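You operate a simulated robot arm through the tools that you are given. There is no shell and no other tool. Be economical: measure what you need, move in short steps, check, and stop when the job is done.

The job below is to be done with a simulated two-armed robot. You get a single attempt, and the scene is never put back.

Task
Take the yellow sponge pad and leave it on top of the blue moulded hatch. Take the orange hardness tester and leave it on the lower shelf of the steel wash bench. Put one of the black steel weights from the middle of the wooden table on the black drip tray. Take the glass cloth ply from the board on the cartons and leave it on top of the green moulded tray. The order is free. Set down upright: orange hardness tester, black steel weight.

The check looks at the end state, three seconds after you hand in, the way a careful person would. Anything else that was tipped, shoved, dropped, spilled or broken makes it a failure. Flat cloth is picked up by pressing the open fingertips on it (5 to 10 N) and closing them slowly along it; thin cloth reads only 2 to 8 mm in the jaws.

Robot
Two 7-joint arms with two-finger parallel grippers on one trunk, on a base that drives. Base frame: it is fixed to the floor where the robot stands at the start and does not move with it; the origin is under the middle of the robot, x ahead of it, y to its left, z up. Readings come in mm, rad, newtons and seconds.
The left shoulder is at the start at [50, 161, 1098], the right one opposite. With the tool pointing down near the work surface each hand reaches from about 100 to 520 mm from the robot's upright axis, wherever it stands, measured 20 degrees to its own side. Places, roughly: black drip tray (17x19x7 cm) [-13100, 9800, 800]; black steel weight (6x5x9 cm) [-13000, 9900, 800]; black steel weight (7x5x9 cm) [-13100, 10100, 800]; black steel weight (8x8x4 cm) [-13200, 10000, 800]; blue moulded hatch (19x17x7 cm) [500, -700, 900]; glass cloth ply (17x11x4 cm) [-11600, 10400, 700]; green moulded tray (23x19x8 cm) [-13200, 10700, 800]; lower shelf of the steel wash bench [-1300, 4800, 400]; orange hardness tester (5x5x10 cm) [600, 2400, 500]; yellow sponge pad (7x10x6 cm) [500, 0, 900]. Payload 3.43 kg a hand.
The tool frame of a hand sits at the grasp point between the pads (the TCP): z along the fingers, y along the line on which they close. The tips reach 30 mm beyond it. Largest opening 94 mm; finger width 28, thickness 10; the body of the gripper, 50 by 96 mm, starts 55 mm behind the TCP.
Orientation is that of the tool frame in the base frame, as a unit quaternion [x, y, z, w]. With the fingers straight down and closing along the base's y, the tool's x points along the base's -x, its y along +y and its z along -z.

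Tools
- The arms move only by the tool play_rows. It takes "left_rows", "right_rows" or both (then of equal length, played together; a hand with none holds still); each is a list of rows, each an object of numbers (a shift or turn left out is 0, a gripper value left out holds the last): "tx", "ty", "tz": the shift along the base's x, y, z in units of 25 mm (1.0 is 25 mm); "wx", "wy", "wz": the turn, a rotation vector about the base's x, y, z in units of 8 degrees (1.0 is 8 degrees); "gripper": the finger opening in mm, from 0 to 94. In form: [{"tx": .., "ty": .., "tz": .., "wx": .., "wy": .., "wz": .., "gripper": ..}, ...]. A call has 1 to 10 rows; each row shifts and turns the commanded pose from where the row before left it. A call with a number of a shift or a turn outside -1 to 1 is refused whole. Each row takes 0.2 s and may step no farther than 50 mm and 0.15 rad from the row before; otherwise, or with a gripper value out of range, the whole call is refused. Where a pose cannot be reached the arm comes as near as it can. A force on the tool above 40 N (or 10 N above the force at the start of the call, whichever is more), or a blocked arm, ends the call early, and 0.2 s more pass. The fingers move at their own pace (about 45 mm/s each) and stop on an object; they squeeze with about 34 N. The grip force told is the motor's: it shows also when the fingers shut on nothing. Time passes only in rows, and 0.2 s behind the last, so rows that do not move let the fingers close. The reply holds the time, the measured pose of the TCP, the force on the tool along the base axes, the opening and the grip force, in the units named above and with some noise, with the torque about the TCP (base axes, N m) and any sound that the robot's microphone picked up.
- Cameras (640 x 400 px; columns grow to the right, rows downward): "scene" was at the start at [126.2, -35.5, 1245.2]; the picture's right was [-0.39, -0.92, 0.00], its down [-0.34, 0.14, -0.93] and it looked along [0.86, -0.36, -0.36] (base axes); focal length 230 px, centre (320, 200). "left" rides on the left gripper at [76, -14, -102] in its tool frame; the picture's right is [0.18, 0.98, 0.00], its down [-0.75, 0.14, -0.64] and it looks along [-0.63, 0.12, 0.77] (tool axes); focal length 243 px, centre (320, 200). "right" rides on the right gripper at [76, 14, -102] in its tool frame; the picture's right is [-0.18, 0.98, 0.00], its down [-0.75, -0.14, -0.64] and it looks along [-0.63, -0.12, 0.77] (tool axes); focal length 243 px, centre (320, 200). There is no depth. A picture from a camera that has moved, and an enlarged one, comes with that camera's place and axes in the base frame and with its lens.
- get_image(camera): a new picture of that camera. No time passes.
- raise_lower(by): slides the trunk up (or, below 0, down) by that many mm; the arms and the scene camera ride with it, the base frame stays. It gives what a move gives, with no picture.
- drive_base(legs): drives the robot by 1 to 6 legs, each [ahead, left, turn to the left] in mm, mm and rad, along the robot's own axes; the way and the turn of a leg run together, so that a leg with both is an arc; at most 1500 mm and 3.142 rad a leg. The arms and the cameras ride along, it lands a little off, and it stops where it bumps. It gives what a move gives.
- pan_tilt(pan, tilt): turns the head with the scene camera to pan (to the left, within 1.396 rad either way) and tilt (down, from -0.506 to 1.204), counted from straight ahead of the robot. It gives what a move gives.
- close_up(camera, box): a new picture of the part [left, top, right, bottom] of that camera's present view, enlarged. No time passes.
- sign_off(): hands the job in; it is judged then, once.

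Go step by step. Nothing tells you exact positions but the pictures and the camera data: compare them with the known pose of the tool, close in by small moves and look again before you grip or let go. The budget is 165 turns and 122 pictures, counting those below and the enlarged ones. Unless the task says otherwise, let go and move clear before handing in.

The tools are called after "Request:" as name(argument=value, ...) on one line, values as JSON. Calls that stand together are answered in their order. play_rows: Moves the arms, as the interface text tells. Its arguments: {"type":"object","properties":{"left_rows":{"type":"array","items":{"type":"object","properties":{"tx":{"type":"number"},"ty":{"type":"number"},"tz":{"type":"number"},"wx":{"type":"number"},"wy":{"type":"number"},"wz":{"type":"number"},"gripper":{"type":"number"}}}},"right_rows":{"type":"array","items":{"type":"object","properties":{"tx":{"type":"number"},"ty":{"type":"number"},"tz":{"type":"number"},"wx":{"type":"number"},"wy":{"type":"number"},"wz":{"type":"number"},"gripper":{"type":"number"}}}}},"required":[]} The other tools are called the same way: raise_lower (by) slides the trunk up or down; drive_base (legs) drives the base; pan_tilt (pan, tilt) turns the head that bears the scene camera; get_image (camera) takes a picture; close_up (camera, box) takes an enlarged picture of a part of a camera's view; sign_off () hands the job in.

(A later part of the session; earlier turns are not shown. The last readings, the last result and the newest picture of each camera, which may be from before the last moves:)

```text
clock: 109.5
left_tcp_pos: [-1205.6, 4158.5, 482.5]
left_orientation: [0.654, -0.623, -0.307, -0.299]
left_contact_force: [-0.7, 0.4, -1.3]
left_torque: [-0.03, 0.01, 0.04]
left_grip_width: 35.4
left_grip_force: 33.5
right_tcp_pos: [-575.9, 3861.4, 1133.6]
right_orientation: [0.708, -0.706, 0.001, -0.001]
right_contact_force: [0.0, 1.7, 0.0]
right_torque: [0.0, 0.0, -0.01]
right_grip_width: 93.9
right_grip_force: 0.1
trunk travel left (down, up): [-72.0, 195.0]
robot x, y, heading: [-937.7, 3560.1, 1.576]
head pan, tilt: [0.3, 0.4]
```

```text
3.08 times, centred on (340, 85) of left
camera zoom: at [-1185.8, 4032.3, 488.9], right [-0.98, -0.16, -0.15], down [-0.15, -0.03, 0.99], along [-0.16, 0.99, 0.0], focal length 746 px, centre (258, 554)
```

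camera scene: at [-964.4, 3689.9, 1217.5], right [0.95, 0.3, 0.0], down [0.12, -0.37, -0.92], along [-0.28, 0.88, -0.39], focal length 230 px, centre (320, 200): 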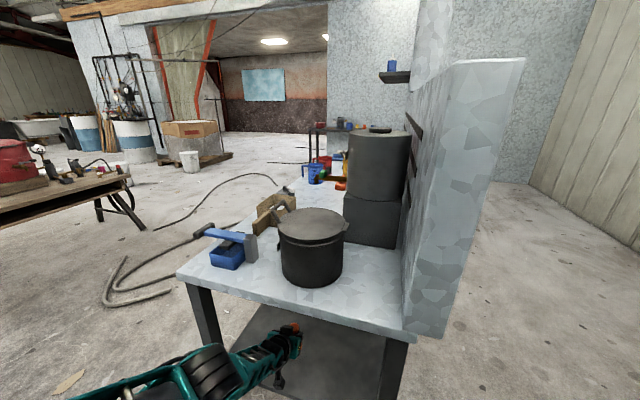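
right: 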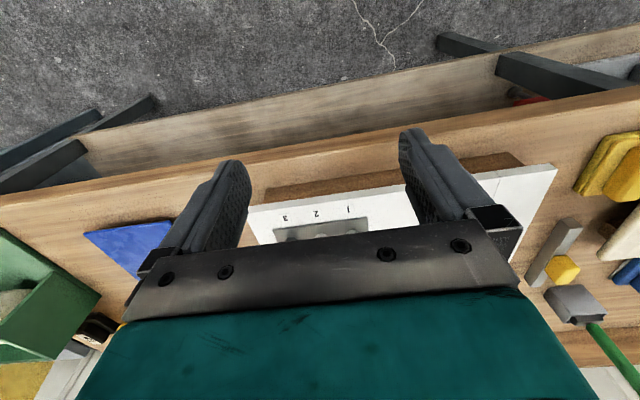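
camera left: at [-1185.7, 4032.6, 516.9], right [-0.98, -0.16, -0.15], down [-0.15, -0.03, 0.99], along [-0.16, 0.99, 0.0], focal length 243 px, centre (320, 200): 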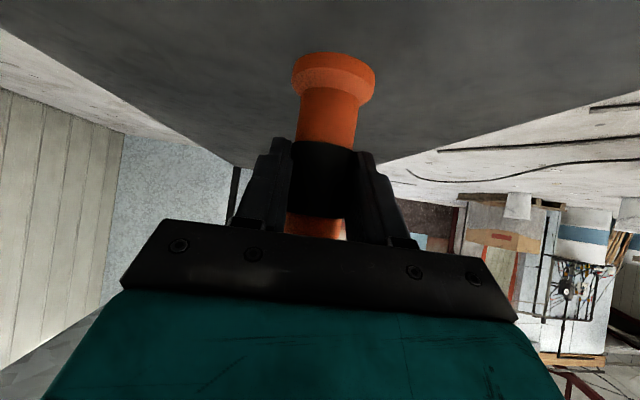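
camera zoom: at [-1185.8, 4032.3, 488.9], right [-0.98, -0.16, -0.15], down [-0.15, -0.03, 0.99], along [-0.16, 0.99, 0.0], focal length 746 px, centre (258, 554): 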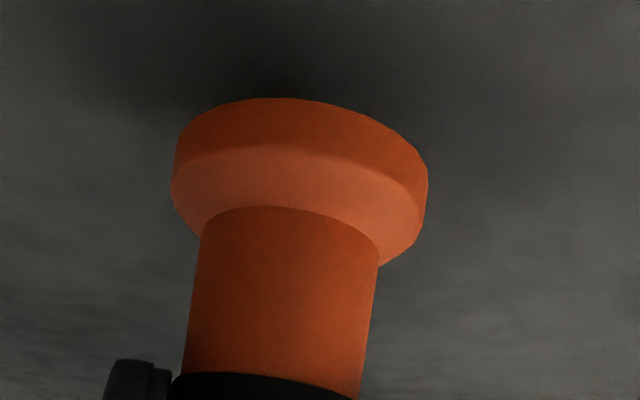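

No contact yet, with the shadow close. I'll go down in small steps.

Request:
raise_lower(by=-8)

Request:
raise_lower(by=-5)

Request:
close_up(camera="left", box=[240, 20, 440, 150])

```text
clock: 110.1
left_tcp_pos: [-1206.1, 4158.6, 474.9]
left_orientation: [0.654, -0.624, -0.307, -0.299]
left_contact_force: [0.0, 1.8, -2.1]
left_torque: [-0.02, 0.03, 0.01]
left_grip_width: 35.3
left_grip_force: 34.5
right_tcp_pos: [-576.4, 3860.3, 1124.0]
right_orientation: [0.709, -0.705, 0.001, 0.0]
right_contact_force: [0.5, -0.3, -0.9]
right_torque: [-0.01, -0.01, -0.02]
right_grip_width: 94.1
right_grip_force: 0.1
trunk travel left (down, up): [-64.0, 203.0]
robot x, y, heading: [-936.8, 3560.9, 1.575]
head pan, tilt: [0.3, 0.4]
```

```text
clock: 110.7
left_tcp_pos: [-1206.9, 4158.7, 470.2]
left_orientation: [0.655, -0.622, -0.309, -0.297]
left_contact_force: [0.0, 0.4, -1.2]
left_torque: [-0.03, -0.04, 0.0]
left_grip_width: 35.1
left_grip_force: 33.9
right_tcp_pos: [-576.0, 3860.8, 1119.3]
right_orientation: [0.708, -0.706, 0.0, 0.0]
right_contact_force: [0.0, -0.7, -0.9]
right_torque: [0.06, -0.01, 0.01]
right_grip_width: 94.4
right_grip_force: 0.0
trunk travel left (down, up): [-59.0, 208.0]
robot x, y, heading: [-936.2, 3559.6, 1.575]
head pan, tilt: [0.3, 0.4]
```

```text
3.08 times, centred on (340, 85) of left
camera zoom: at [-1185.7, 4032.4, 476.0], right [-0.98, -0.16, -0.15], down [-0.15, -0.03, 0.99], along [-0.16, 0.99, 0.0], focal length 746 px, centre (258, 554)
```

zoom: 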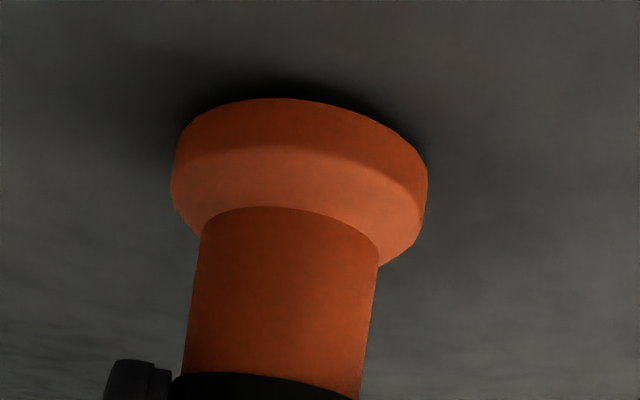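

The contact shadow is tightening. A few more small steps.

Request:
raise_lower(by=-4)

Request:
raise_lower(by=-3)

```text
clock: 111.2
left_tcp_pos: [-1204.9, 4159.4, 466.0]
left_orientation: [0.653, -0.623, -0.308, -0.299]
left_contact_force: [-0.6, 1.3, -1.0]
left_torque: [0.04, 0.02, -0.02]
left_grip_width: 35.5
left_grip_force: 33.7
right_tcp_pos: [-576.1, 3861.3, 1114.9]
right_orientation: [0.708, -0.706, 0.0, 0.0]
right_contact_force: [0.4, 0.1, -0.1]
right_torque: [-0.03, 0.0, 0.0]
right_grip_width: 93.8
right_grip_force: 0.1
trunk travel left (down, up): [-55.0, 212.0]
robot x, y, heading: [-938.9, 3563.8, 1.575]
head pan, tilt: [0.3, 0.4]
```

```text
clock: 111.7
left_tcp_pos: [-1206.3, 4160.3, 466.2]
left_orientation: [0.653, -0.622, -0.31, -0.301]
left_contact_force: [0.1, -3.6, 15.0]
left_torque: [-0.34, 0.06, 0.0]
left_grip_width: 35.5
left_grip_force: 33.9
right_tcp_pos: [-575.3, 3859.9, 1113.1]
right_orientation: [0.709, -0.705, -0.001, 0.0]
right_contact_force: [0.6, 0.0, 0.3]
right_torque: [0.0, -0.04, 0.02]
right_grip_width: 94.0
right_grip_force: 0.1
trunk travel left (down, up): [-52.0, 215.0]
robot x, y, heading: [-937.0, 3563.7, 1.576]
head pan, tilt: [0.3, 0.4]
```

Contact (15 N). I'll ease off 1 mm, open, and check.

Request:
raise_lower(by=1.5)

Request:
play_rows(left_rows=[{"gripper": 45}, {}, {"gripper": 90}, {}, {}, {}])

Request:
get_image(camera="left")

```text
clock: 112.2
left_tcp_pos: [-1205.3, 4160.4, 465.3]
left_orientation: [0.653, -0.623, -0.309, -0.3]
left_contact_force: [-0.7, 3.7, 10.2]
left_torque: [0.18, 0.09, -0.05]
left_grip_width: 35.4
left_grip_force: 33.5
right_tcp_pos: [-574.9, 3859.5, 1114.3]
right_orientation: [0.708, -0.706, 0.0, 0.0]
right_contact_force: [-0.4, -0.6, 0.1]
right_torque: [0.04, -0.01, 0.0]
right_grip_width: 94.1
right_grip_force: 0.1
trunk travel left (down, up): [-54.0, 213.0]
robot x, y, heading: [-938.8, 3561.1, 1.575]
head pan, tilt: [0.3, 0.4]
```

```text
clock: 113.6
left_tcp_pos: [-1205.5, 4159.3, 464.3]
left_orientation: [0.654, -0.623, -0.308, -0.299]
left_contact_force: [-1.2, 0.3, 0.3]
left_torque: [0.01, -0.01, 0.02]
left_grip_width: 90.0
left_grip_force: 0.0
right_tcp_pos: [-575.3, 3861.1, 1113.8]
right_orientation: [0.708, -0.706, 0.0, 0.0]
right_contact_force: [-0.7, -0.6, -1.1]
right_torque: [-0.03, 0.0, -0.04]
right_grip_width: 94.1
right_grip_force: 0.1
trunk travel left (down, up): [-54.0, 213.0]
robot x, y, heading: [-939.6, 3559.8, 1.57]
head pan, tilt: [0.3, 0.4]
```

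```text
65 pictures are left
camera left: at [-1185.8, 4032.5, 470.7], right [-0.98, -0.16, -0.15], down [-0.15, -0.03, 0.99], along [-0.16, 0.99, 0.0], focal length 243 px, centre (320, 200)
```

left: 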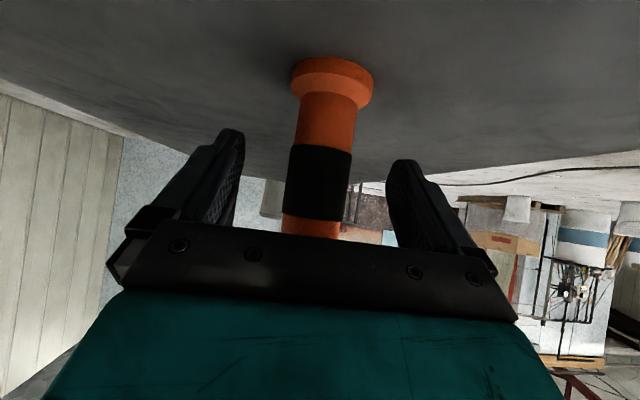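

The tester stands free and upright. I'll back out straight with the base and check.

Request:
drive_base(legs=[[-600, 0, 0]])

Request:
get_image(camera="left")

Request:
pan_tilt(pan=1.3, tilt=0.1)

Request:
get_image(camera="scene")

```text
clock: 117.0
left_tcp_pos: [-1204.9, 3561.8, 464.1]
left_orientation: [0.656, -0.621, -0.309, -0.298]
left_contact_force: [-0.4, 0.1, 0.2]
left_torque: [0.0, -0.01, -0.02]
left_grip_width: 90.0
left_grip_force: 0.1
right_tcp_pos: [-574.0, 3265.7, 1113.1]
right_orientation: [0.71, -0.705, 0.0, 0.0]
right_contact_force: [0.1, -0.7, 0.0]
right_torque: [0.01, -0.01, -0.03]
right_grip_width: 93.9
right_grip_force: 0.1
trunk travel left (down, up): [-54.0, 213.0]
robot x, y, heading: [-934.5, 2966.3, 1.582]
head pan, tilt: [0.3, 0.4]
```

```text
64 pictures are left
camera left: at [-1184.4, 3435.2, 470.7], right [-0.97, -0.16, -0.15], down [-0.15, -0.03, 0.99], along [-0.17, 0.99, 0.0], focal length 243 px, centre (320, 200)
```

left: 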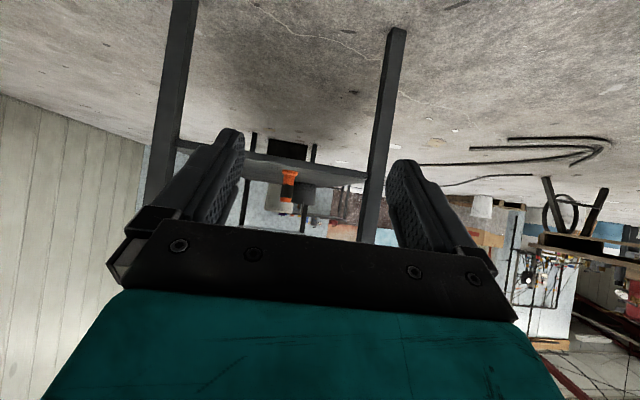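

```text
clock: 118.3
left_tcp_pos: [-1205.9, 3561.9, 465.3]
left_orientation: [0.656, -0.621, -0.309, -0.298]
left_contact_force: [-0.1, 0.8, -0.3]
left_torque: [0.0, -0.01, 0.0]
left_grip_width: 89.9
left_grip_force: 0.1
right_tcp_pos: [-574.2, 3266.2, 1114.3]
right_orientation: [0.71, -0.704, 0.0, 0.0]
right_contact_force: [0.2, 0.4, 0.4]
right_torque: [-0.01, 0.0, 0.02]
right_grip_width: 94.0
right_grip_force: 0.0
trunk travel left (down, up): [-54.0, 213.0]
robot x, y, heading: [-935.3, 2963.3, 1.581]
head pan, tilt: [1.3, 0.099]
```

```text
63 pictures are left
camera scene: at [-1022.5, 3028.8, 1199.0], right [0.26, 0.97, 0.0], down [0.1, -0.03, -0.99], along [-0.96, 0.26, -0.1], focal length 230 px, centre (320, 200)
```

scene: 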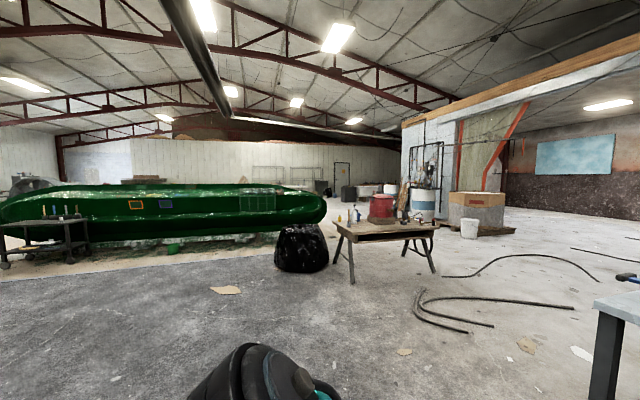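

The tester stands on the wash bench shelf. I'll fold the left arm back up to a travel pose and look toward the far area at about [−13000, 10000].

Request:
play_rows(left_rows=[{"tz": 1}, {"tz": 1}, {"tz": 1}, {"tz": 1, "wx": -0.8}, {"tz": 1, "wx": -0.9}, {"tz": 1, "wx": -0.9}, {"tz": 1, "wx": -0.9}, {"tz": 1, "wx": -0.9}, {"tz": 1, "wx": -0.9}, {"tz": 1, "wx": -0.9}])

Request:
play_rows(left_rows=[{"tz": 1, "ty": -0.7}, {"tz": 1, "ty": -1}, {"tz": 1, "ty": -1}, {"tz": 1, "ty": -1}, {"tz": 1, "ty": -1}, {"tz": 1, "ty": -1}, {"tz": 1, "ty": -1}, {"tz": 1, "ty": -1}, {"tz": 1, "ty": -0.5}])

Request:
close_up(camera="scene", box=[250, 130, 470, 290])

```text
clock: 120.5
left_tcp_pos: [-1193.3, 3597.0, 697.9]
left_orientation: [0.72, -0.694, -0.019, 0.005]
left_contact_force: [0.6, 0.0, 0.1]
left_torque: [-0.01, 0.01, 0.01]
left_grip_width: 90.0
left_grip_force: 0.0
left hand out of reach, approached as far as the arm can: row 1, 2, 3, 4, 10
right_tcp_pos: [-573.4, 3265.6, 1113.4]
right_orientation: [0.71, -0.704, 0.0, 0.001]
right_contact_force: [-0.9, -0.4, 0.1]
right_torque: [-0.04, 0.05, 0.04]
right_grip_width: 93.9
right_grip_force: 0.0
trunk travel left (down, up): [-54.0, 213.0]
robot x, y, heading: [-935.5, 2964.1, 1.578]
head pan, tilt: [1.3, 0.099]
```

```text
clock: 122.5
left_tcp_pos: [-1193.2, 3390.9, 923.2]
left_orientation: [0.72, -0.693, -0.019, 0.005]
left_contact_force: [0.4, 0.2, 0.0]
left_torque: [0.01, 0.01, 0.0]
left_grip_width: 90.1
left_grip_force: 0.1
right_tcp_pos: [-574.3, 3265.6, 1113.3]
right_orientation: [0.71, -0.705, 0.0, 0.0]
right_contact_force: [0.1, -0.5, -0.1]
right_torque: [-0.02, 0.03, 0.03]
right_grip_width: 94.3
right_grip_force: 0.0
trunk travel left (down, up): [-54.0, 213.0]
robot x, y, heading: [-934.0, 2963.0, 1.579]
head pan, tilt: [1.3, 0.099]
```

```text
2.50 times, centred on (360, 210) of scene
camera zoom: at [-1022.5, 3028.7, 1199.1], right [0.26, 0.97, 0.0], down [0.1, -0.03, -1.0], along [-0.96, 0.26, -0.1], focal length 576 px, centre (220, 175)
```

zoom: 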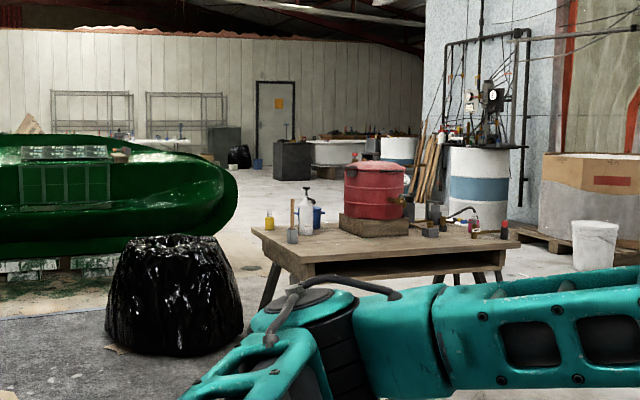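

The far area lies beyond the boat hull. I'll go left around the black bag (near [−3900, 3530]), then between the bench and the hull's bow. First: turn to face −x and drive forward.

Request:
drive_base(legs=[[0, 0, 1.565], [1400, 480, 0], [700, 0, 0]])

Request:
pan_tilt(pan=-0.5, tilt=0.15)

Request:
get_image(camera="scene")

```text
clock: 137.0
left_tcp_pos: [-3472.2, 2273.1, 922.3]
left_orientation: [1.0, 0.004, -0.011, 0.017]
left_contact_force: [0.9, 0.4, 0.2]
left_torque: [0.0, 0.04, 0.01]
left_grip_width: 89.9
left_grip_force: 0.0
right_tcp_pos: [-3328.7, 2890.8, 1114.5]
right_orientation: [1.0, -0.011, 0.0, -0.001]
right_contact_force: [0.0, -0.1, 0.2]
right_torque: [0.0, 0.04, -0.01]
right_grip_width: 94.0
right_grip_force: 0.0
trunk travel left (down, up): [-54.0, 213.0]
robot x, y, heading: [-3041.9, 2521.3, 3.12]
head pan, tilt: [1.3, 0.099]
```

```text
clock: 138.8
left_tcp_pos: [-3474.0, 2274.6, 922.5]
left_orientation: [1.0, 0.004, -0.011, 0.017]
left_contact_force: [-0.4, 0.9, 0.1]
left_torque: [-0.02, 0.01, 0.0]
left_grip_width: 90.1
left_grip_force: 0.1
right_tcp_pos: [-3328.5, 2889.1, 1114.0]
right_orientation: [1.0, -0.011, 0.0, 0.001]
right_contact_force: [0.2, -0.3, -0.7]
right_torque: [-0.02, -0.01, 0.02]
right_grip_width: 93.7
right_grip_force: 0.0
trunk travel left (down, up): [-54.0, 213.0]
robot x, y, heading: [-3039.8, 2520.8, 3.12]
head pan, tilt: [-0.499, 0.15]
```

```text
61 pictures are left
camera scene: at [-3158.7, 2568.6, 1194.4], right [0.5, 0.87, 0.0], down [0.13, -0.07, -0.99], along [-0.86, 0.49, -0.15], focal length 230 px, centre (320, 200)
```

scene: 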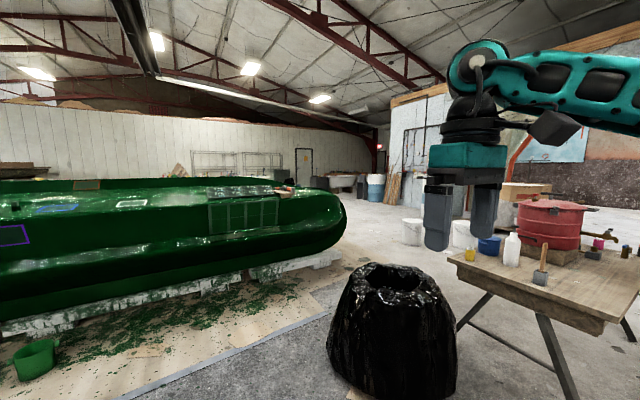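

The bag stands at [−3910, 3480] and the hull face at x≈−5450, so there's a ~1.2 m corridor between them. I'll go to x≈−4780, turn to face +y and pass through.

Request:
drive_base(legs=[[1400, 0, 0.02], [330, 0, 0], [0, 0, -1.571]])

Request:
pan_tilt(pan=0.3, tilt=0.3)

Request:
get_image(camera="scene")

```text
clock: 151.5
left_tcp_pos: [-5025.1, 2986.2, 922.4]
left_orientation: [0.707, -0.707, -0.019, 0.003]
left_contact_force: [-0.9, 0.9, 0.3]
left_torque: [0.0, 0.0, 0.04]
left_grip_width: 90.1
left_grip_force: 0.1
right_tcp_pos: [-4410.7, 2837.3, 1114.3]
right_orientation: [-0.696, 0.718, 0.0, -0.001]
right_contact_force: [-0.2, 0.6, -0.5]
right_torque: [0.0, 0.01, -0.02]
right_grip_width: 93.8
right_grip_force: 0.0
trunk travel left (down, up): [-54.0, 213.0]
robot x, y, heading: [-4778.7, 2548.4, 1.541]
head pan, tilt: [-0.499, 0.15]
```

```text
clock: 152.6
left_tcp_pos: [-5024.4, 2986.8, 921.1]
left_orientation: [0.708, -0.706, -0.02, 0.003]
left_contact_force: [-0.7, 0.7, 0.0]
left_torque: [-0.01, -0.04, -0.02]
left_grip_width: 89.8
left_grip_force: 0.0
right_tcp_pos: [-4410.4, 2836.3, 1114.2]
right_orientation: [-0.696, 0.718, 0.0, 0.0]
right_contact_force: [0.3, 0.5, -0.5]
right_torque: [0.01, -0.04, 0.01]
right_grip_width: 94.1
right_grip_force: 0.0
trunk travel left (down, up): [-54.0, 213.0]
robot x, y, heading: [-4783.5, 2552.7, 1.541]
head pan, tilt: [0.3, 0.3]
```

```text
60 pictures are left
camera scene: at [-4804.1, 2680.6, 1180.4], right [0.96, 0.27, 0.0], down [0.08, -0.28, -0.96], along [-0.25, 0.92, -0.3], focal length 230 px, centre (320, 200)
```

scene: 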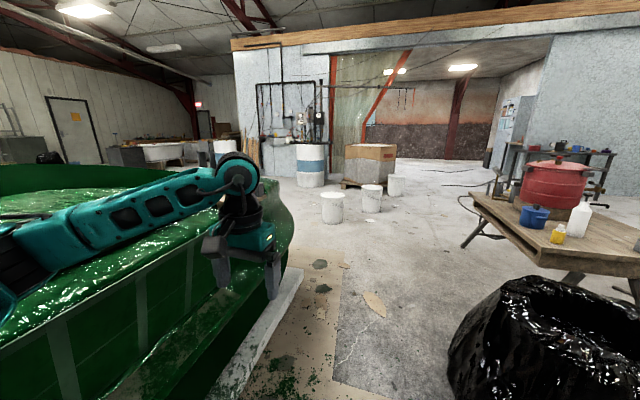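

The corridor is open; the left elbow passes above the hull's rim, so I'll keep a bit to the right. Going forward to y≈4700, then I'll face −x again.

Request:
drive_base(legs=[[1100, -100, 0], [1050, 0, 0], [0, 0, 1.6]])

Request:
pan_tilt(pan=-0.3, tilt=0.2)

Request:
get_image(camera="scene")

```text
clock: 157.3
left_tcp_pos: [-4949.3, 3898.9, 922.6]
left_orientation: [-0.704, 0.71, 0.02, -0.003]
left_contact_force: [-0.2, -0.2, -0.9]
left_torque: [-0.02, 0.03, 0.01]
left_grip_width: 90.1
left_grip_force: 0.1
right_tcp_pos: [-4335.6, 3746.9, 1112.5]
right_orientation: [-0.693, 0.721, 0.0, 0.0]
right_contact_force: [-0.4, -0.9, -0.2]
right_torque: [0.03, 0.01, -0.01]
right_grip_width: 94.0
right_grip_force: 0.0
trunk travel left (down, up): [-54.0, 213.0]
robot x, y, heading: [-4707.2, 3462.4, 1.534]
head pan, tilt: [0.3, 0.3]
stopped in leg 1: the robot was blocked; the commanded pose is now the measured one
```

```text
clock: 158.3
left_tcp_pos: [-4949.4, 3900.9, 923.1]
left_orientation: [-0.704, 0.71, 0.02, -0.004]
left_contact_force: [0.7, 0.1, 0.3]
left_torque: [0.02, 0.03, -0.04]
left_grip_width: 89.8
left_grip_force: 0.0
right_tcp_pos: [-4336.6, 3747.0, 1112.8]
right_orientation: [-0.692, 0.721, -0.001, 0.0]
right_contact_force: [0.0, -0.1, -1.3]
right_torque: [-0.01, 0.05, -0.02]
right_grip_width: 94.2
right_grip_force: 0.1
trunk travel left (down, up): [-54.0, 213.0]
robot x, y, heading: [-4712.9, 3462.4, 1.532]
head pan, tilt: [-0.3, 0.201]
```

```text
59 pictures are left
camera scene: at [-4676.3, 3590.8, 1189.7], right [0.94, -0.33, 0.0], down [-0.07, -0.19, -0.98], along [0.32, 0.92, -0.2], focal length 230 px, centre (320, 200)
```

scene: 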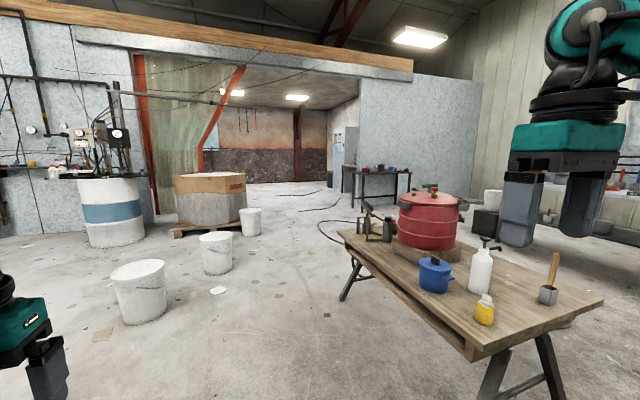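

The drive was blocked at [−4707, 3462]. I must see what is touching: looking down right and left.

Request:
pan_tilt(pan=-1.2, tilt=0.7)

Request:
get_image(camera="scene")

Request:
pan_tilt(pan=1.1, tilt=0.5)

Request:
get_image(camera="scene")

```text
clock: 159.5
left_tcp_pos: [-4949.1, 3900.1, 922.4]
left_orientation: [-0.704, 0.71, 0.02, -0.004]
left_contact_force: [0.9, 0.2, -0.1]
left_torque: [0.01, 0.04, 0.01]
left_grip_width: 90.2
left_grip_force: 0.1
right_tcp_pos: [-4335.4, 3746.6, 1114.9]
right_orientation: [-0.692, 0.721, -0.001, 0.0]
right_contact_force: [0.4, 0.2, -0.2]
right_torque: [-0.01, 0.0, -0.03]
right_grip_width: 94.2
right_grip_force: 0.0
trunk travel left (down, up): [-54.0, 213.0]
robot x, y, heading: [-4710.0, 3461.1, 1.53]
head pan, tilt: [-1.201, 0.7]
```

```text
58 pictures are left
camera scene: at [-4626.9, 3530.6, 1144.3], right [0.33, -0.95, 0.0], down [-0.61, -0.21, -0.77], along [0.72, 0.25, -0.64], focal length 230 px, centre (320, 200)
```

scene: 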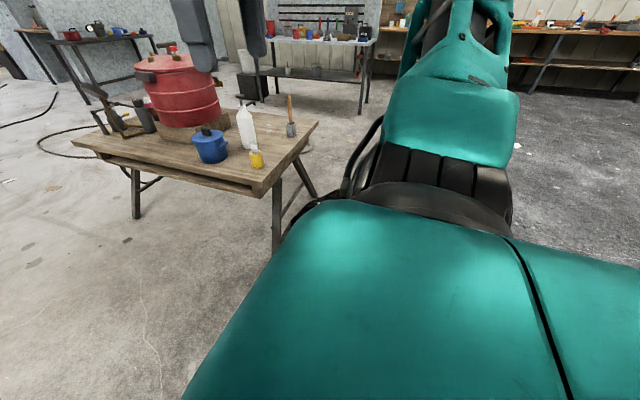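

```text
clock: 161.7
left_tcp_pos: [-4949.6, 3899.7, 923.1]
left_orientation: [-0.704, 0.71, 0.02, -0.004]
left_contact_force: [0.7, 0.4, 0.3]
left_torque: [0.0, -0.02, 0.02]
left_grip_width: 90.0
left_grip_force: 0.1
right_tcp_pos: [-4335.5, 3747.6, 1112.7]
right_orientation: [-0.693, 0.721, 0.0, 0.0]
right_contact_force: [0.6, -0.6, -0.6]
right_torque: [0.02, -0.01, 0.01]
right_grip_width: 93.9
right_grip_force: 0.0
trunk travel left (down, up): [-54.0, 213.0]
robot x, y, heading: [-4709.7, 3462.4, 1.533]
head pan, tilt: [1.1, 0.499]
```

```text
57 pictures are left
camera scene: at [-4786.6, 3547.3, 1162.0], right [0.49, 0.87, 0.0], down [0.42, -0.23, -0.88], along [-0.77, 0.43, -0.48], focal length 230 px, centre (320, 200)
```

scene: 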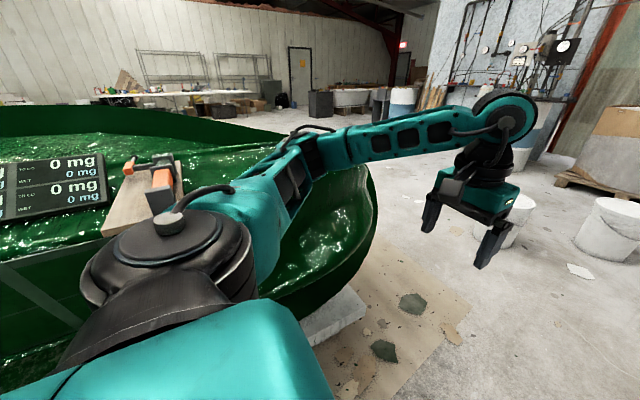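

The left upper arm reaches over the hull, so the elbow most likely met the hull's rising bow. I'll back off a little, raise the trunk, and draw the hand up and inward.

Request:
drive_base(legs=[[-80, 0, 0]])

Request:
raise_lower(by=180)

Request:
get_image(camera="scene")

```text
clock: 162.7
left_tcp_pos: [-4952.0, 3822.4, 922.4]
left_orientation: [-0.704, 0.71, 0.02, -0.004]
left_contact_force: [0.1, 0.0, 0.0]
left_torque: [-0.01, 0.0, 0.0]
left_grip_width: 90.1
left_grip_force: 0.0
right_tcp_pos: [-4338.7, 3669.0, 1114.8]
right_orientation: [-0.693, 0.721, 0.0, 0.0]
right_contact_force: [-0.4, -1.3, 0.0]
right_torque: [0.01, -0.01, -0.02]
right_grip_width: 94.1
right_grip_force: 0.0
trunk travel left (down, up): [-54.0, 213.0]
robot x, y, heading: [-4717.4, 3386.6, 1.532]
head pan, tilt: [1.1, 0.499]
```

```text
clock: 164.7
left_tcp_pos: [-4953.2, 3822.2, 1102.5]
left_orientation: [-0.705, 0.709, 0.02, -0.004]
left_contact_force: [-0.4, -0.3, -0.2]
left_torque: [-0.02, -0.02, 0.0]
left_grip_width: 90.1
left_grip_force: 0.1
right_tcp_pos: [-4337.6, 3668.8, 1293.5]
right_orientation: [-0.693, 0.721, 0.001, 0.0]
right_contact_force: [0.6, 0.2, -0.3]
right_torque: [0.06, 0.02, 0.05]
right_grip_width: 94.0
right_grip_force: 0.0
trunk travel left (down, up): [-234.0, 33.0]
robot x, y, heading: [-4713.6, 3385.6, 1.534]
head pan, tilt: [1.1, 0.499]
```

```text
56 pictures are left
camera scene: at [-4789.6, 3469.7, 1341.9], right [0.49, 0.87, 0.0], down [0.42, -0.23, -0.88], along [-0.77, 0.43, -0.48], focal length 230 px, centre (320, 200)
```

scene: 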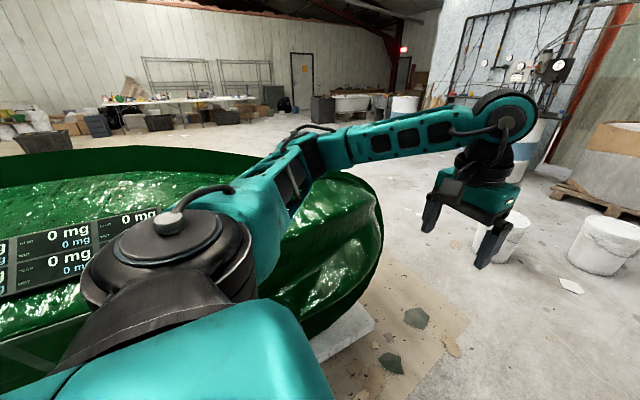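

The trunk is raised by 180 mm and the elbow is well above the rim. I'll try forward again carefully.

Request:
drive_base(legs=[[250, 0, 0.03]])

```text
clock: 166.5
left_tcp_pos: [-4977.2, 4064.0, 1102.9]
left_orientation: [0.716, -0.698, -0.019, 0.004]
left_contact_force: [-0.5, 1.0, -0.2]
left_torque: [-0.01, 0.01, -0.04]
left_grip_width: 90.2
left_grip_force: 0.1
right_tcp_pos: [-4358.5, 3929.8, 1294.3]
right_orientation: [-0.705, 0.709, 0.0, 0.0]
right_contact_force: [-0.1, -0.5, -1.1]
right_torque: [0.02, 0.03, 0.0]
right_grip_width: 93.9
right_grip_force: 0.0
trunk travel left (down, up): [-234.0, 33.0]
robot x, y, heading: [-4722.5, 3630.0, 1.569]
head pan, tilt: [1.1, 0.499]
```

That passed freely, so it was the elbow on the hull. Continuing to y≈4750, then turning to face −x.

Request:
drive_base(legs=[[1120, 0, 0], [0, 0, 1.571]])

Request:
pan_tilt(pan=-0.2, tilt=0.25)

Request:
get_image(camera="scene")

```text
clock: 176.1
left_tcp_pos: [-5139.6, 4489.7, 1102.8]
left_orientation: [1.0, 0.023, -0.01, 0.016]
left_contact_force: [-0.2, 0.3, -0.2]
left_torque: [0.01, 0.04, 0.03]
left_grip_width: 89.9
left_grip_force: 0.0
right_tcp_pos: [-5019.9, 5110.1, 1293.6]
right_orientation: [1.0, 0.007, 0.0, -0.001]
right_contact_force: [-0.3, -0.7, 0.2]
right_torque: [0.02, 0.0, -0.03]
right_grip_width: 94.1
right_grip_force: 0.1
trunk travel left (down, up): [-234.0, 33.0]
robot x, y, heading: [-4715.1, 4749.4, -3.127]
head pan, tilt: [1.1, 0.499]
```

```text
clock: 177.6
left_tcp_pos: [-5140.1, 4489.7, 1102.9]
left_orientation: [1.0, 0.023, -0.011, 0.017]
left_contact_force: [0.0, 0.5, -0.7]
left_torque: [-0.02, 0.01, 0.02]
left_grip_width: 90.3
left_grip_force: 0.0
right_tcp_pos: [-5020.9, 5109.8, 1294.2]
right_orientation: [1.0, 0.006, -0.001, -0.001]
right_contact_force: [-0.9, -0.5, -0.3]
right_torque: [0.0, -0.02, 0.01]
right_grip_width: 94.2
right_grip_force: 0.1
trunk travel left (down, up): [-234.0, 33.0]
robot x, y, heading: [-4710.8, 4753.7, -3.125]
head pan, tilt: [-0.201, 0.25]
```

```text
55 pictures are left
camera scene: at [-4847.2, 4770.0, 1365.1], right [0.18, 0.98, 0.0], down [0.24, -0.05, -0.97], along [-0.95, 0.18, -0.25], focal length 230 px, centre (320, 200)
```

scene: 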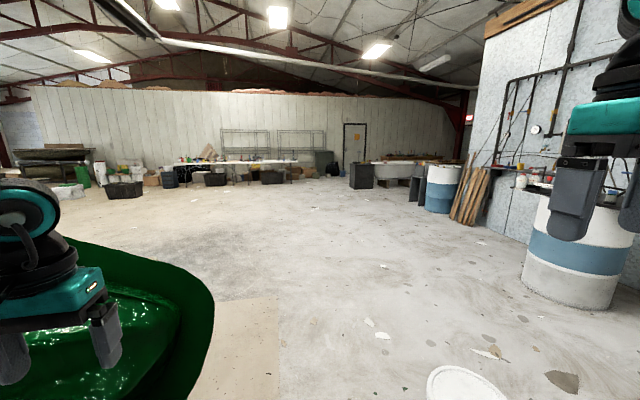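

The way ahead is clear: pass between the bow (y≈4550) and the white bucket (y≈5510). I'll centre at y≈4980 and drive forward.

Request:
drive_base(legs=[[0, -230, -0.016], [1400, 0, 0], [1400, -300, 0], [1400, -300, 0]])

Request:
pan_tilt(pan=-0.6, tilt=0.2)

Request:
get_image(camera="scene")

```text
clock: 199.4
left_tcp_pos: [-9348.1, 5419.6, 1103.7]
left_orientation: [1.0, -0.005, -0.011, 0.016]
left_contact_force: [-0.7, -0.4, -0.7]
left_torque: [0.0, 0.01, 0.02]
left_grip_width: 90.1
left_grip_force: 0.0
right_tcp_pos: [-9193.6, 6031.9, 1293.8]
right_orientation: [1.0, -0.021, 0.0, -0.001]
right_contact_force: [-0.2, 0.8, 0.1]
right_torque: [0.01, 0.04, 0.02]
right_grip_width: 94.1
right_grip_force: 0.1
trunk travel left (down, up): [-234.0, 33.0]
robot x, y, heading: [-8905.9, 5662.7, 3.096]
head pan, tilt: [-0.201, 0.25]
```

```text
clock: 200.2
left_tcp_pos: [-9347.4, 5418.1, 1103.0]
left_orientation: [1.0, -0.004, -0.011, 0.017]
left_contact_force: [-0.4, -0.4, -0.4]
left_torque: [-0.01, -0.02, 0.03]
left_grip_width: 90.4
left_grip_force: 0.0
right_tcp_pos: [-9194.2, 6031.2, 1294.5]
right_orientation: [1.0, -0.019, 0.0, -0.001]
right_contact_force: [0.2, -1.0, -0.2]
right_torque: [0.01, -0.03, -0.01]
right_grip_width: 93.9
right_grip_force: 0.0
trunk travel left (down, up): [-234.0, 33.0]
robot x, y, heading: [-8910.7, 5662.6, 3.101]
head pan, tilt: [-0.6, 0.201]
```

```text
54 pictures are left
camera scene: at [-9023.8, 5716.2, 1369.7], right [0.6, 0.8, 0.0], down [0.16, -0.12, -0.98], along [-0.79, 0.58, -0.2], focal length 230 px, centre (320, 200)
```

scene: 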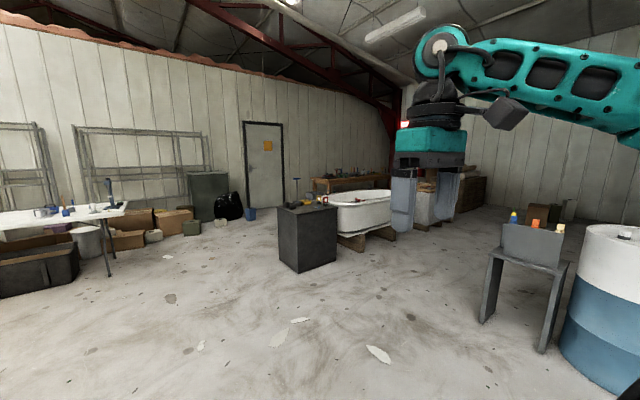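

The wooden table (pixel ~359,176) is behind the white tub, and the cartons are behind my right fingers. I'll move to about [−10300, 6900] and look again.

Request:
drive_base(legs=[[720, -550, 0.03], [700, -600, 0], [0, 0, -0.9]])

Request:
pan_tilt(pan=0.1, tilt=0.25)

Request:
get_image(camera="scene")

```text
clock: 211.8
left_tcp_pos: [-10786.0, 6992.7, 1103.7]
left_orientation: [0.908, -0.419, -0.017, 0.011]
left_contact_force: [0.2, 0.1, 1.1]
left_torque: [0.03, -0.02, 0.01]
left_grip_width: 89.9
left_grip_force: 0.0
right_tcp_pos: [-10223.4, 7279.9, 1293.4]
right_orientation: [0.901, -0.433, 0.001, -0.001]
right_contact_force: [-0.1, -0.5, -0.8]
right_torque: [0.02, 0.01, 0.0]
right_grip_width: 94.2
right_grip_force: 0.1
trunk travel left (down, up): [-234.0, 33.0]
robot x, y, heading: [-10317.4, 6819.4, 2.244]
head pan, tilt: [-0.6, 0.201]
```

```text
clock: 212.8
left_tcp_pos: [-10786.2, 6995.1, 1102.5]
left_orientation: [0.908, -0.418, -0.017, 0.01]
left_contact_force: [0.3, -0.8, 0.2]
left_torque: [0.01, 0.01, 0.0]
left_grip_width: 89.9
left_grip_force: 0.2
right_tcp_pos: [-10221.7, 7280.8, 1294.1]
right_orientation: [0.901, -0.433, 0.001, -0.001]
right_contact_force: [-0.6, 0.7, 0.3]
right_torque: [-0.02, 0.06, -0.03]
right_grip_width: 94.3
right_grip_force: 0.2
trunk travel left (down, up): [-234.0, 33.0]
robot x, y, heading: [-10318.1, 6819.1, 2.249]
head pan, tilt: [0.099, 0.25]
```

```text
53 pictures are left
camera scene: at [-10407.6, 6919.1, 1365.1], right [0.71, 0.7, 0.0], down [0.17, -0.18, -0.97], along [-0.68, 0.69, -0.25], focal length 230 px, centre (320, 200)
```

scene: 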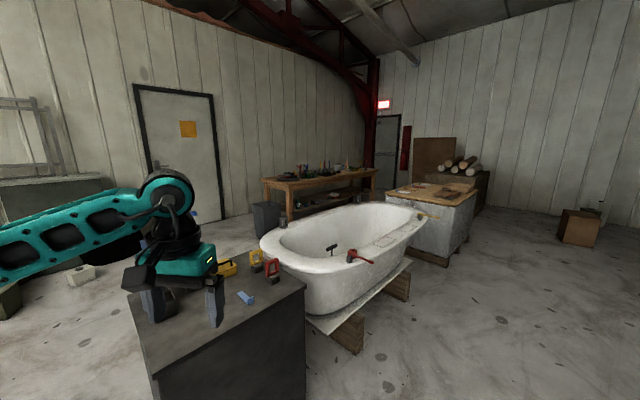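

The wooden table is at the wall, behind the tub, and the box with the board is to the right of the tub. I'll enlarge.

Request:
close_up(camera="scene", box=[240, 130, 500, 290])

```text
2.46 times, centred on (370, 210) of scene
camera zoom: at [-10407.6, 6919.1, 1365.1], right [0.71, 0.7, 0.0], down [0.17, -0.18, -0.97], along [-0.68, 0.69, -0.25], focal length 567 px, centre (197, 175)
```

zoom: 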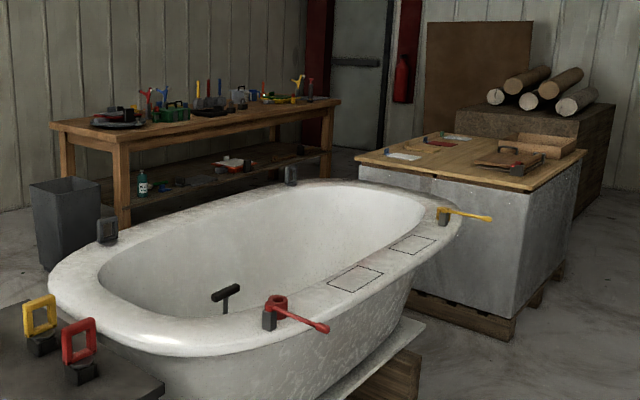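

Table front edge is x≈−12850 (y 8785–11180), the board spans x −11870…−11050, y 9600…10700, and an aisle about 1 m wide lies between. I'll circle the black cabinet and enter the aisle from the −y side.

Request:
drive_base(legs=[[0, 0, 0.893], [0, 620, 0], [1000, 0, 0], [950, 0, 0], [0, 0, -1.571], [900, 0, 0]])

Request:
pan_tilt(pan=0.0, tilt=0.35)

Request:
get_image(camera="scene")

```text
clock: 236.3
left_tcp_pos: [-12511.2, 7514.3, 1103.6]
left_orientation: [0.709, -0.704, -0.02, 0.005]
left_contact_force: [-0.2, -0.3, 0.0]
left_torque: [0.03, -0.03, 0.0]
left_grip_width: 90.2
left_grip_force: 0.1
right_tcp_pos: [-11895.7, 7370.5, 1293.9]
right_orientation: [-0.698, 0.716, -0.001, 0.0]
right_contact_force: [-0.9, -0.1, -1.1]
right_torque: [0.0, 0.0, -0.01]
right_grip_width: 94.1
right_grip_force: 0.1
trunk travel left (down, up): [-234.0, 33.0]
robot x, y, heading: [-12264.6, 7081.3, 1.55]
head pan, tilt: [0.099, 0.25]
```

```text
clock: 237.0
left_tcp_pos: [-12510.9, 7514.7, 1103.1]
left_orientation: [0.709, -0.704, -0.019, 0.004]
left_contact_force: [0.0, 0.4, 0.2]
left_torque: [-0.03, -0.01, -0.01]
left_grip_width: 89.9
left_grip_force: 0.1
right_tcp_pos: [-11896.8, 7370.4, 1293.8]
right_orientation: [-0.699, 0.715, 0.0, 0.001]
right_contact_force: [0.4, -0.5, -0.2]
right_torque: [0.01, -0.01, 0.01]
right_grip_width: 93.9
right_grip_force: 0.1
trunk travel left (down, up): [-234.0, 33.0]
robot x, y, heading: [-12262.7, 7077.0, 1.552]
head pan, tilt: [0.0, 0.351]
```

```text
51 pictures are left
camera scene: at [-12261.5, 7213.2, 1355.7], right [1.0, -0.02, 0.0], down [-0.01, -0.34, -0.94], along [0.02, 0.94, -0.34], focal length 230 px, centre (320, 200)
```

scene: 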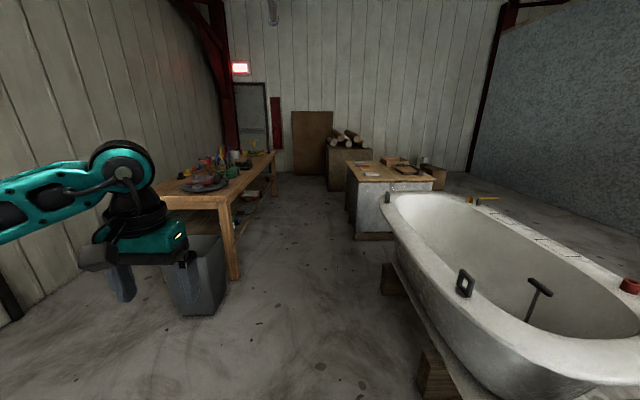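

The aisle is free. I'll drive up to y≈9800 in its middle and inspect table and board from there.

Request:
drive_base(legs=[[1400, 60, 0.019], [1250, 20, 0]])

Request:
pan_tilt(pan=-0.85, tilt=0.55)

Request:
get_image(camera="scene")

Request:
pan_tilt(pan=0.95, tilt=0.5)

Request:
get_image(camera="scene")

```text
clock: 249.8
left_tcp_pos: [-12542.4, 10152.7, 1102.6]
left_orientation: [0.707, -0.707, -0.02, 0.003]
left_contact_force: [0.1, -0.2, -0.2]
left_torque: [-0.01, 0.0, 0.04]
left_grip_width: 90.1
left_grip_force: 0.0
right_tcp_pos: [-11928.9, 10004.7, 1293.8]
right_orientation: [-0.697, 0.717, -0.001, 0.0]
right_contact_force: [-0.9, -0.3, 0.2]
right_torque: [0.01, 0.05, -0.05]
right_grip_width: 94.0
right_grip_force: 0.0
trunk travel left (down, up): [-234.0, 33.0]
robot x, y, heading: [-12298.7, 9716.4, 1.541]
head pan, tilt: [0.0, 0.351]
```

```text
clock: 251.0
left_tcp_pos: [-12543.7, 10153.1, 1102.9]
left_orientation: [0.707, -0.707, -0.02, 0.004]
left_contact_force: [-0.8, -0.4, -0.5]
left_torque: [0.0, -0.03, 0.0]
left_grip_width: 90.0
left_grip_force: 0.1
right_tcp_pos: [-11927.9, 10005.5, 1294.3]
right_orientation: [-0.696, 0.718, 0.0, 0.001]
right_contact_force: [-0.1, 0.8, 0.6]
right_torque: [0.0, -0.02, -0.02]
right_grip_width: 94.0
right_grip_force: 0.1
trunk travel left (down, up): [-234.0, 33.0]
robot x, y, heading: [-12300.0, 9717.6, 1.541]
head pan, tilt: [-0.85, 0.55]
```

```text
50 pictures are left
camera scene: at [-12228.5, 9814.9, 1337.4], right [0.64, -0.77, 0.0], down [-0.4, -0.33, -0.85], along [0.66, 0.54, -0.52], focal length 230 px, centre (320, 200)
```

scene: 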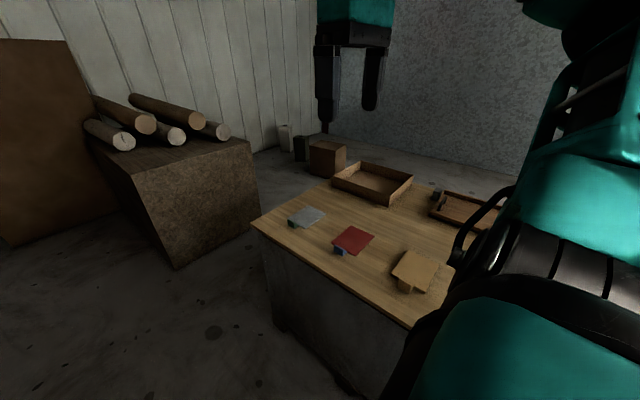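

```text
clock: 252.8
left_tcp_pos: [-12543.1, 10151.8, 1102.8]
left_orientation: [0.708, -0.706, -0.019, 0.003]
left_contact_force: [0.7, 1.1, -0.7]
left_torque: [0.03, 0.02, 0.03]
left_grip_width: 89.9
left_grip_force: 0.1
right_tcp_pos: [-11928.0, 10005.3, 1294.7]
right_orientation: [-0.697, 0.717, -0.001, 0.0]
right_contact_force: [0.4, -0.5, 0.5]
right_torque: [-0.02, -0.02, 0.02]
right_grip_width: 94.1
right_grip_force: 0.1
trunk travel left (down, up): [-234.0, 33.0]
robot x, y, heading: [-12300.4, 9720.9, 1.54]
head pan, tilt: [0.949, 0.499]
```

```text
49 pictures are left
camera scene: at [-12369.9, 9812.8, 1342.0], right [0.61, 0.8, 0.0], down [0.38, -0.29, -0.88], along [-0.7, 0.53, -0.48], focal length 230 px, centre (320, 200)
```

scene: 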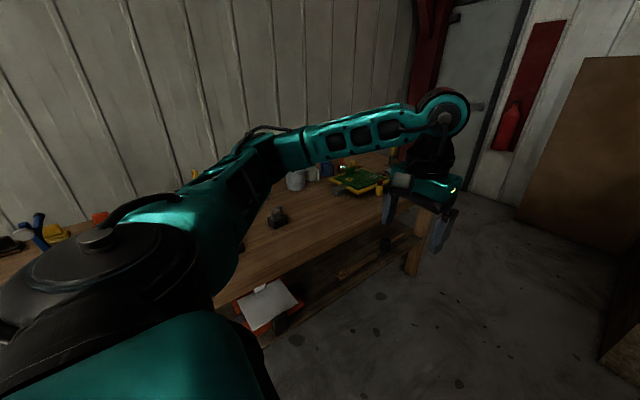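

The grey-white ply at pixel (307, 215) matches the glass cloth, at about [−11571, 10433] on the board. I'll move up to y≈10330, turn to face +x and look closely.

Request:
drive_base(legs=[[610, 0, 0], [0, 0, -1.541]])

Request:
pan_tilt(pan=0.1, tilt=0.75)

Request:
get_image(camera="scene")

Request:
close_up(camera="scene", box=[230, 120, 430, 250])

```text
clock: 260.0
left_tcp_pos: [-11845.7, 10563.3, 1102.8]
left_orientation: [-0.002, 1.0, 0.017, 0.01]
left_contact_force: [0.2, -0.1, 0.0]
left_torque: [-0.06, 0.0, 0.02]
left_grip_width: 90.2
left_grip_force: 0.0
right_tcp_pos: [-11993.5, 9948.0, 1294.3]
right_orientation: [0.014, 1.0, -0.001, 0.001]
right_contact_force: [-0.9, 0.4, -0.4]
right_torque: [0.02, -0.03, 0.04]
right_grip_width: 94.0
right_grip_force: 0.0
trunk travel left (down, up): [-234.0, 33.0]
robot x, y, heading: [-12281.2, 10317.0, -0.022]
head pan, tilt: [0.949, 0.499]
```

```text
clock: 261.2
left_tcp_pos: [-11846.1, 10563.4, 1102.2]
left_orientation: [-0.002, 1.0, 0.017, 0.01]
left_contact_force: [0.2, 0.1, -0.9]
left_torque: [-0.02, -0.02, 0.03]
left_grip_width: 90.0
left_grip_force: 0.1
right_tcp_pos: [-11992.3, 9947.6, 1295.3]
right_orientation: [0.014, 1.0, -0.001, 0.0]
right_contact_force: [-0.3, 0.1, 0.9]
right_torque: [-0.01, 0.03, -0.02]
right_grip_width: 93.8
right_grip_force: 0.0
trunk travel left (down, up): [-234.0, 33.0]
robot x, y, heading: [-12283.5, 10319.4, -0.031]
head pan, tilt: [0.099, 0.75]
```

```text
48 pictures are left
camera scene: at [-12158.6, 10323.8, 1320.0], right [0.07, -1.0, 0.0], down [-0.68, -0.05, -0.73], along [0.73, 0.05, -0.68], focal length 230 px, centre (320, 200)
```

scene: 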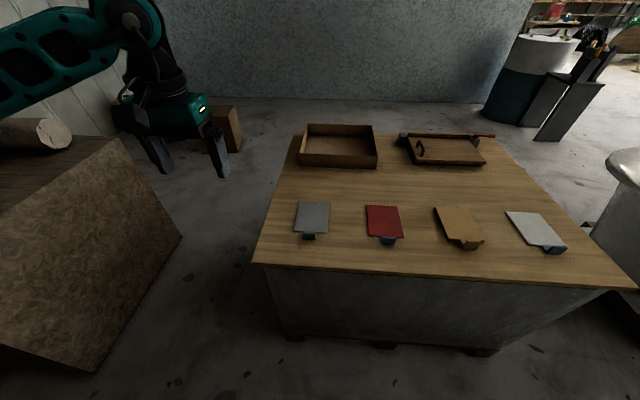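

```text
3.08 times, centred on (330, 185) of scene
camera zoom: at [-12158.6, 10323.8, 1320.0], right [0.07, -1.0, 0.0], down [-0.68, -0.05, -0.73], along [0.73, 0.05, -0.68], focal length 708 px, centre (289, 246)
```

zoom: 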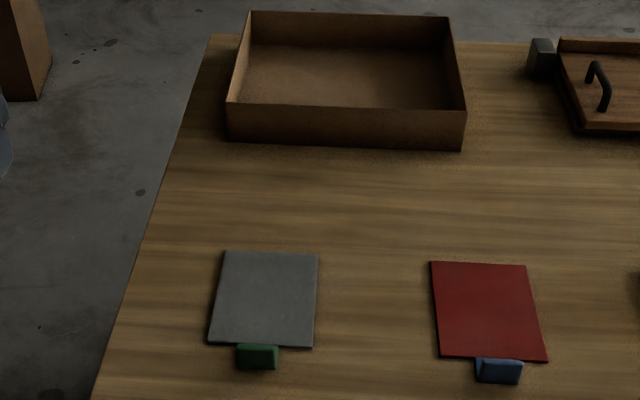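

The grey ply with a small green block at its near end is at about [−11594, 10391], matching the listed place. I'll bring the left hand over it and look with the wrist camera.

Request:
drive_base(legs=[[95, 0, 0.03]])

Request:
play_rows(left_rows=[{"ty": -1, "tz": -1}, {"ty": -1, "tz": -1}, {"ty": -1, "tz": -1}, {"ty": -1, "tz": -1}, {"ty": -1, "tz": -1}, {"ty": -1, "tz": -1}, {"ty": -0.5, "tz": -1}, {}])

Request:
get_image(camera="left")

```text
clock: 262.3
left_tcp_pos: [-11759.3, 10576.1, 1102.8]
left_orientation: [-0.018, 1.0, 0.017, 0.011]
left_contact_force: [0.6, 0.2, -0.4]
left_torque: [-0.02, 0.05, 0.01]
left_grip_width: 90.1
left_grip_force: 0.1
right_tcp_pos: [-11885.8, 9957.0, 1293.2]
right_orientation: [-0.002, 1.0, 0.0, 0.0]
right_contact_force: [-0.3, 0.2, 0.0]
right_torque: [-0.03, 0.0, 0.01]
right_grip_width: 94.2
right_grip_force: 0.0
trunk travel left (down, up): [-234.0, 33.0]
robot x, y, heading: [-12188.3, 10319.3, 0.003]
head pan, tilt: [0.099, 0.75]
```

```text
clock: 264.1
left_tcp_pos: [-11759.4, 10412.5, 926.9]
left_orientation: [-0.017, 1.0, 0.017, 0.01]
left_contact_force: [0.5, 0.7, -0.2]
left_torque: [-0.02, -0.02, 0.0]
left_grip_width: 89.9
left_grip_force: 0.1
right_tcp_pos: [-11887.0, 9956.7, 1294.5]
right_orientation: [-0.002, 1.0, -0.001, 0.0]
right_contact_force: [-0.8, -1.1, -0.3]
right_torque: [0.02, -0.01, -0.01]
right_grip_width: 94.1
right_grip_force: 0.1
trunk travel left (down, up): [-234.0, 33.0]
robot x, y, heading: [-12185.7, 10317.9, 0.004]
head pan, tilt: [0.099, 0.75]
```

```text
46 pictures are left
camera left: at [-11836.8, 10393.8, 1028.0], right [-0.22, 0.98, 0.03], down [0.73, 0.15, 0.66], along [0.64, 0.17, -0.75], focal length 243 px, centre (320, 200)
```

left: 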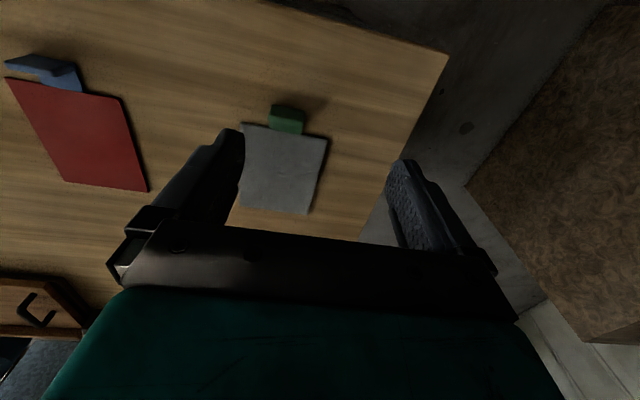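

Request:
close_up(camera="left", box=[210, 80, 350, 230])

Request:
close_up(camera="scene", box=[270, 170, 400, 260])

```text
2.67 times, centred on (280, 155) of left
camera zoom: at [-11836.8, 10393.8, 1028.0], right [-0.22, 0.98, 0.03], down [0.73, 0.15, 0.66], along [0.64, 0.17, -0.75], focal length 647 px, centre (427, 320)
```

zoom: 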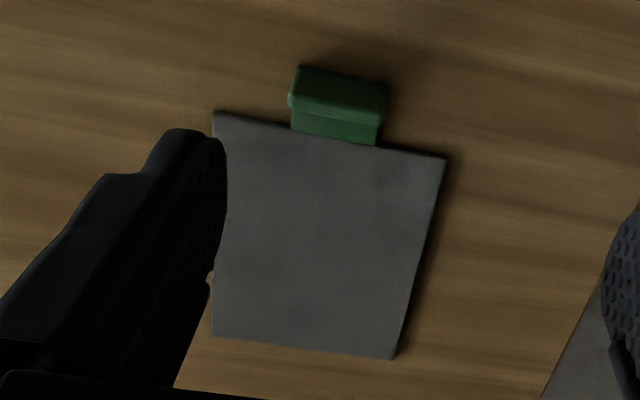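

```text
4.44 times, centred on (335, 215) of scene
camera zoom: at [-12064.5, 10326.5, 1320.0], right [0.1, -0.99, 0.0], down [-0.68, -0.07, -0.73], along [0.73, 0.08, -0.68], focal length 1023 px, centre (253, 133)
```

zoom: 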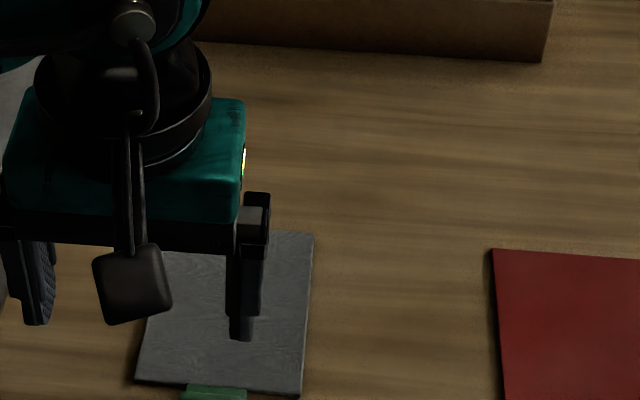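

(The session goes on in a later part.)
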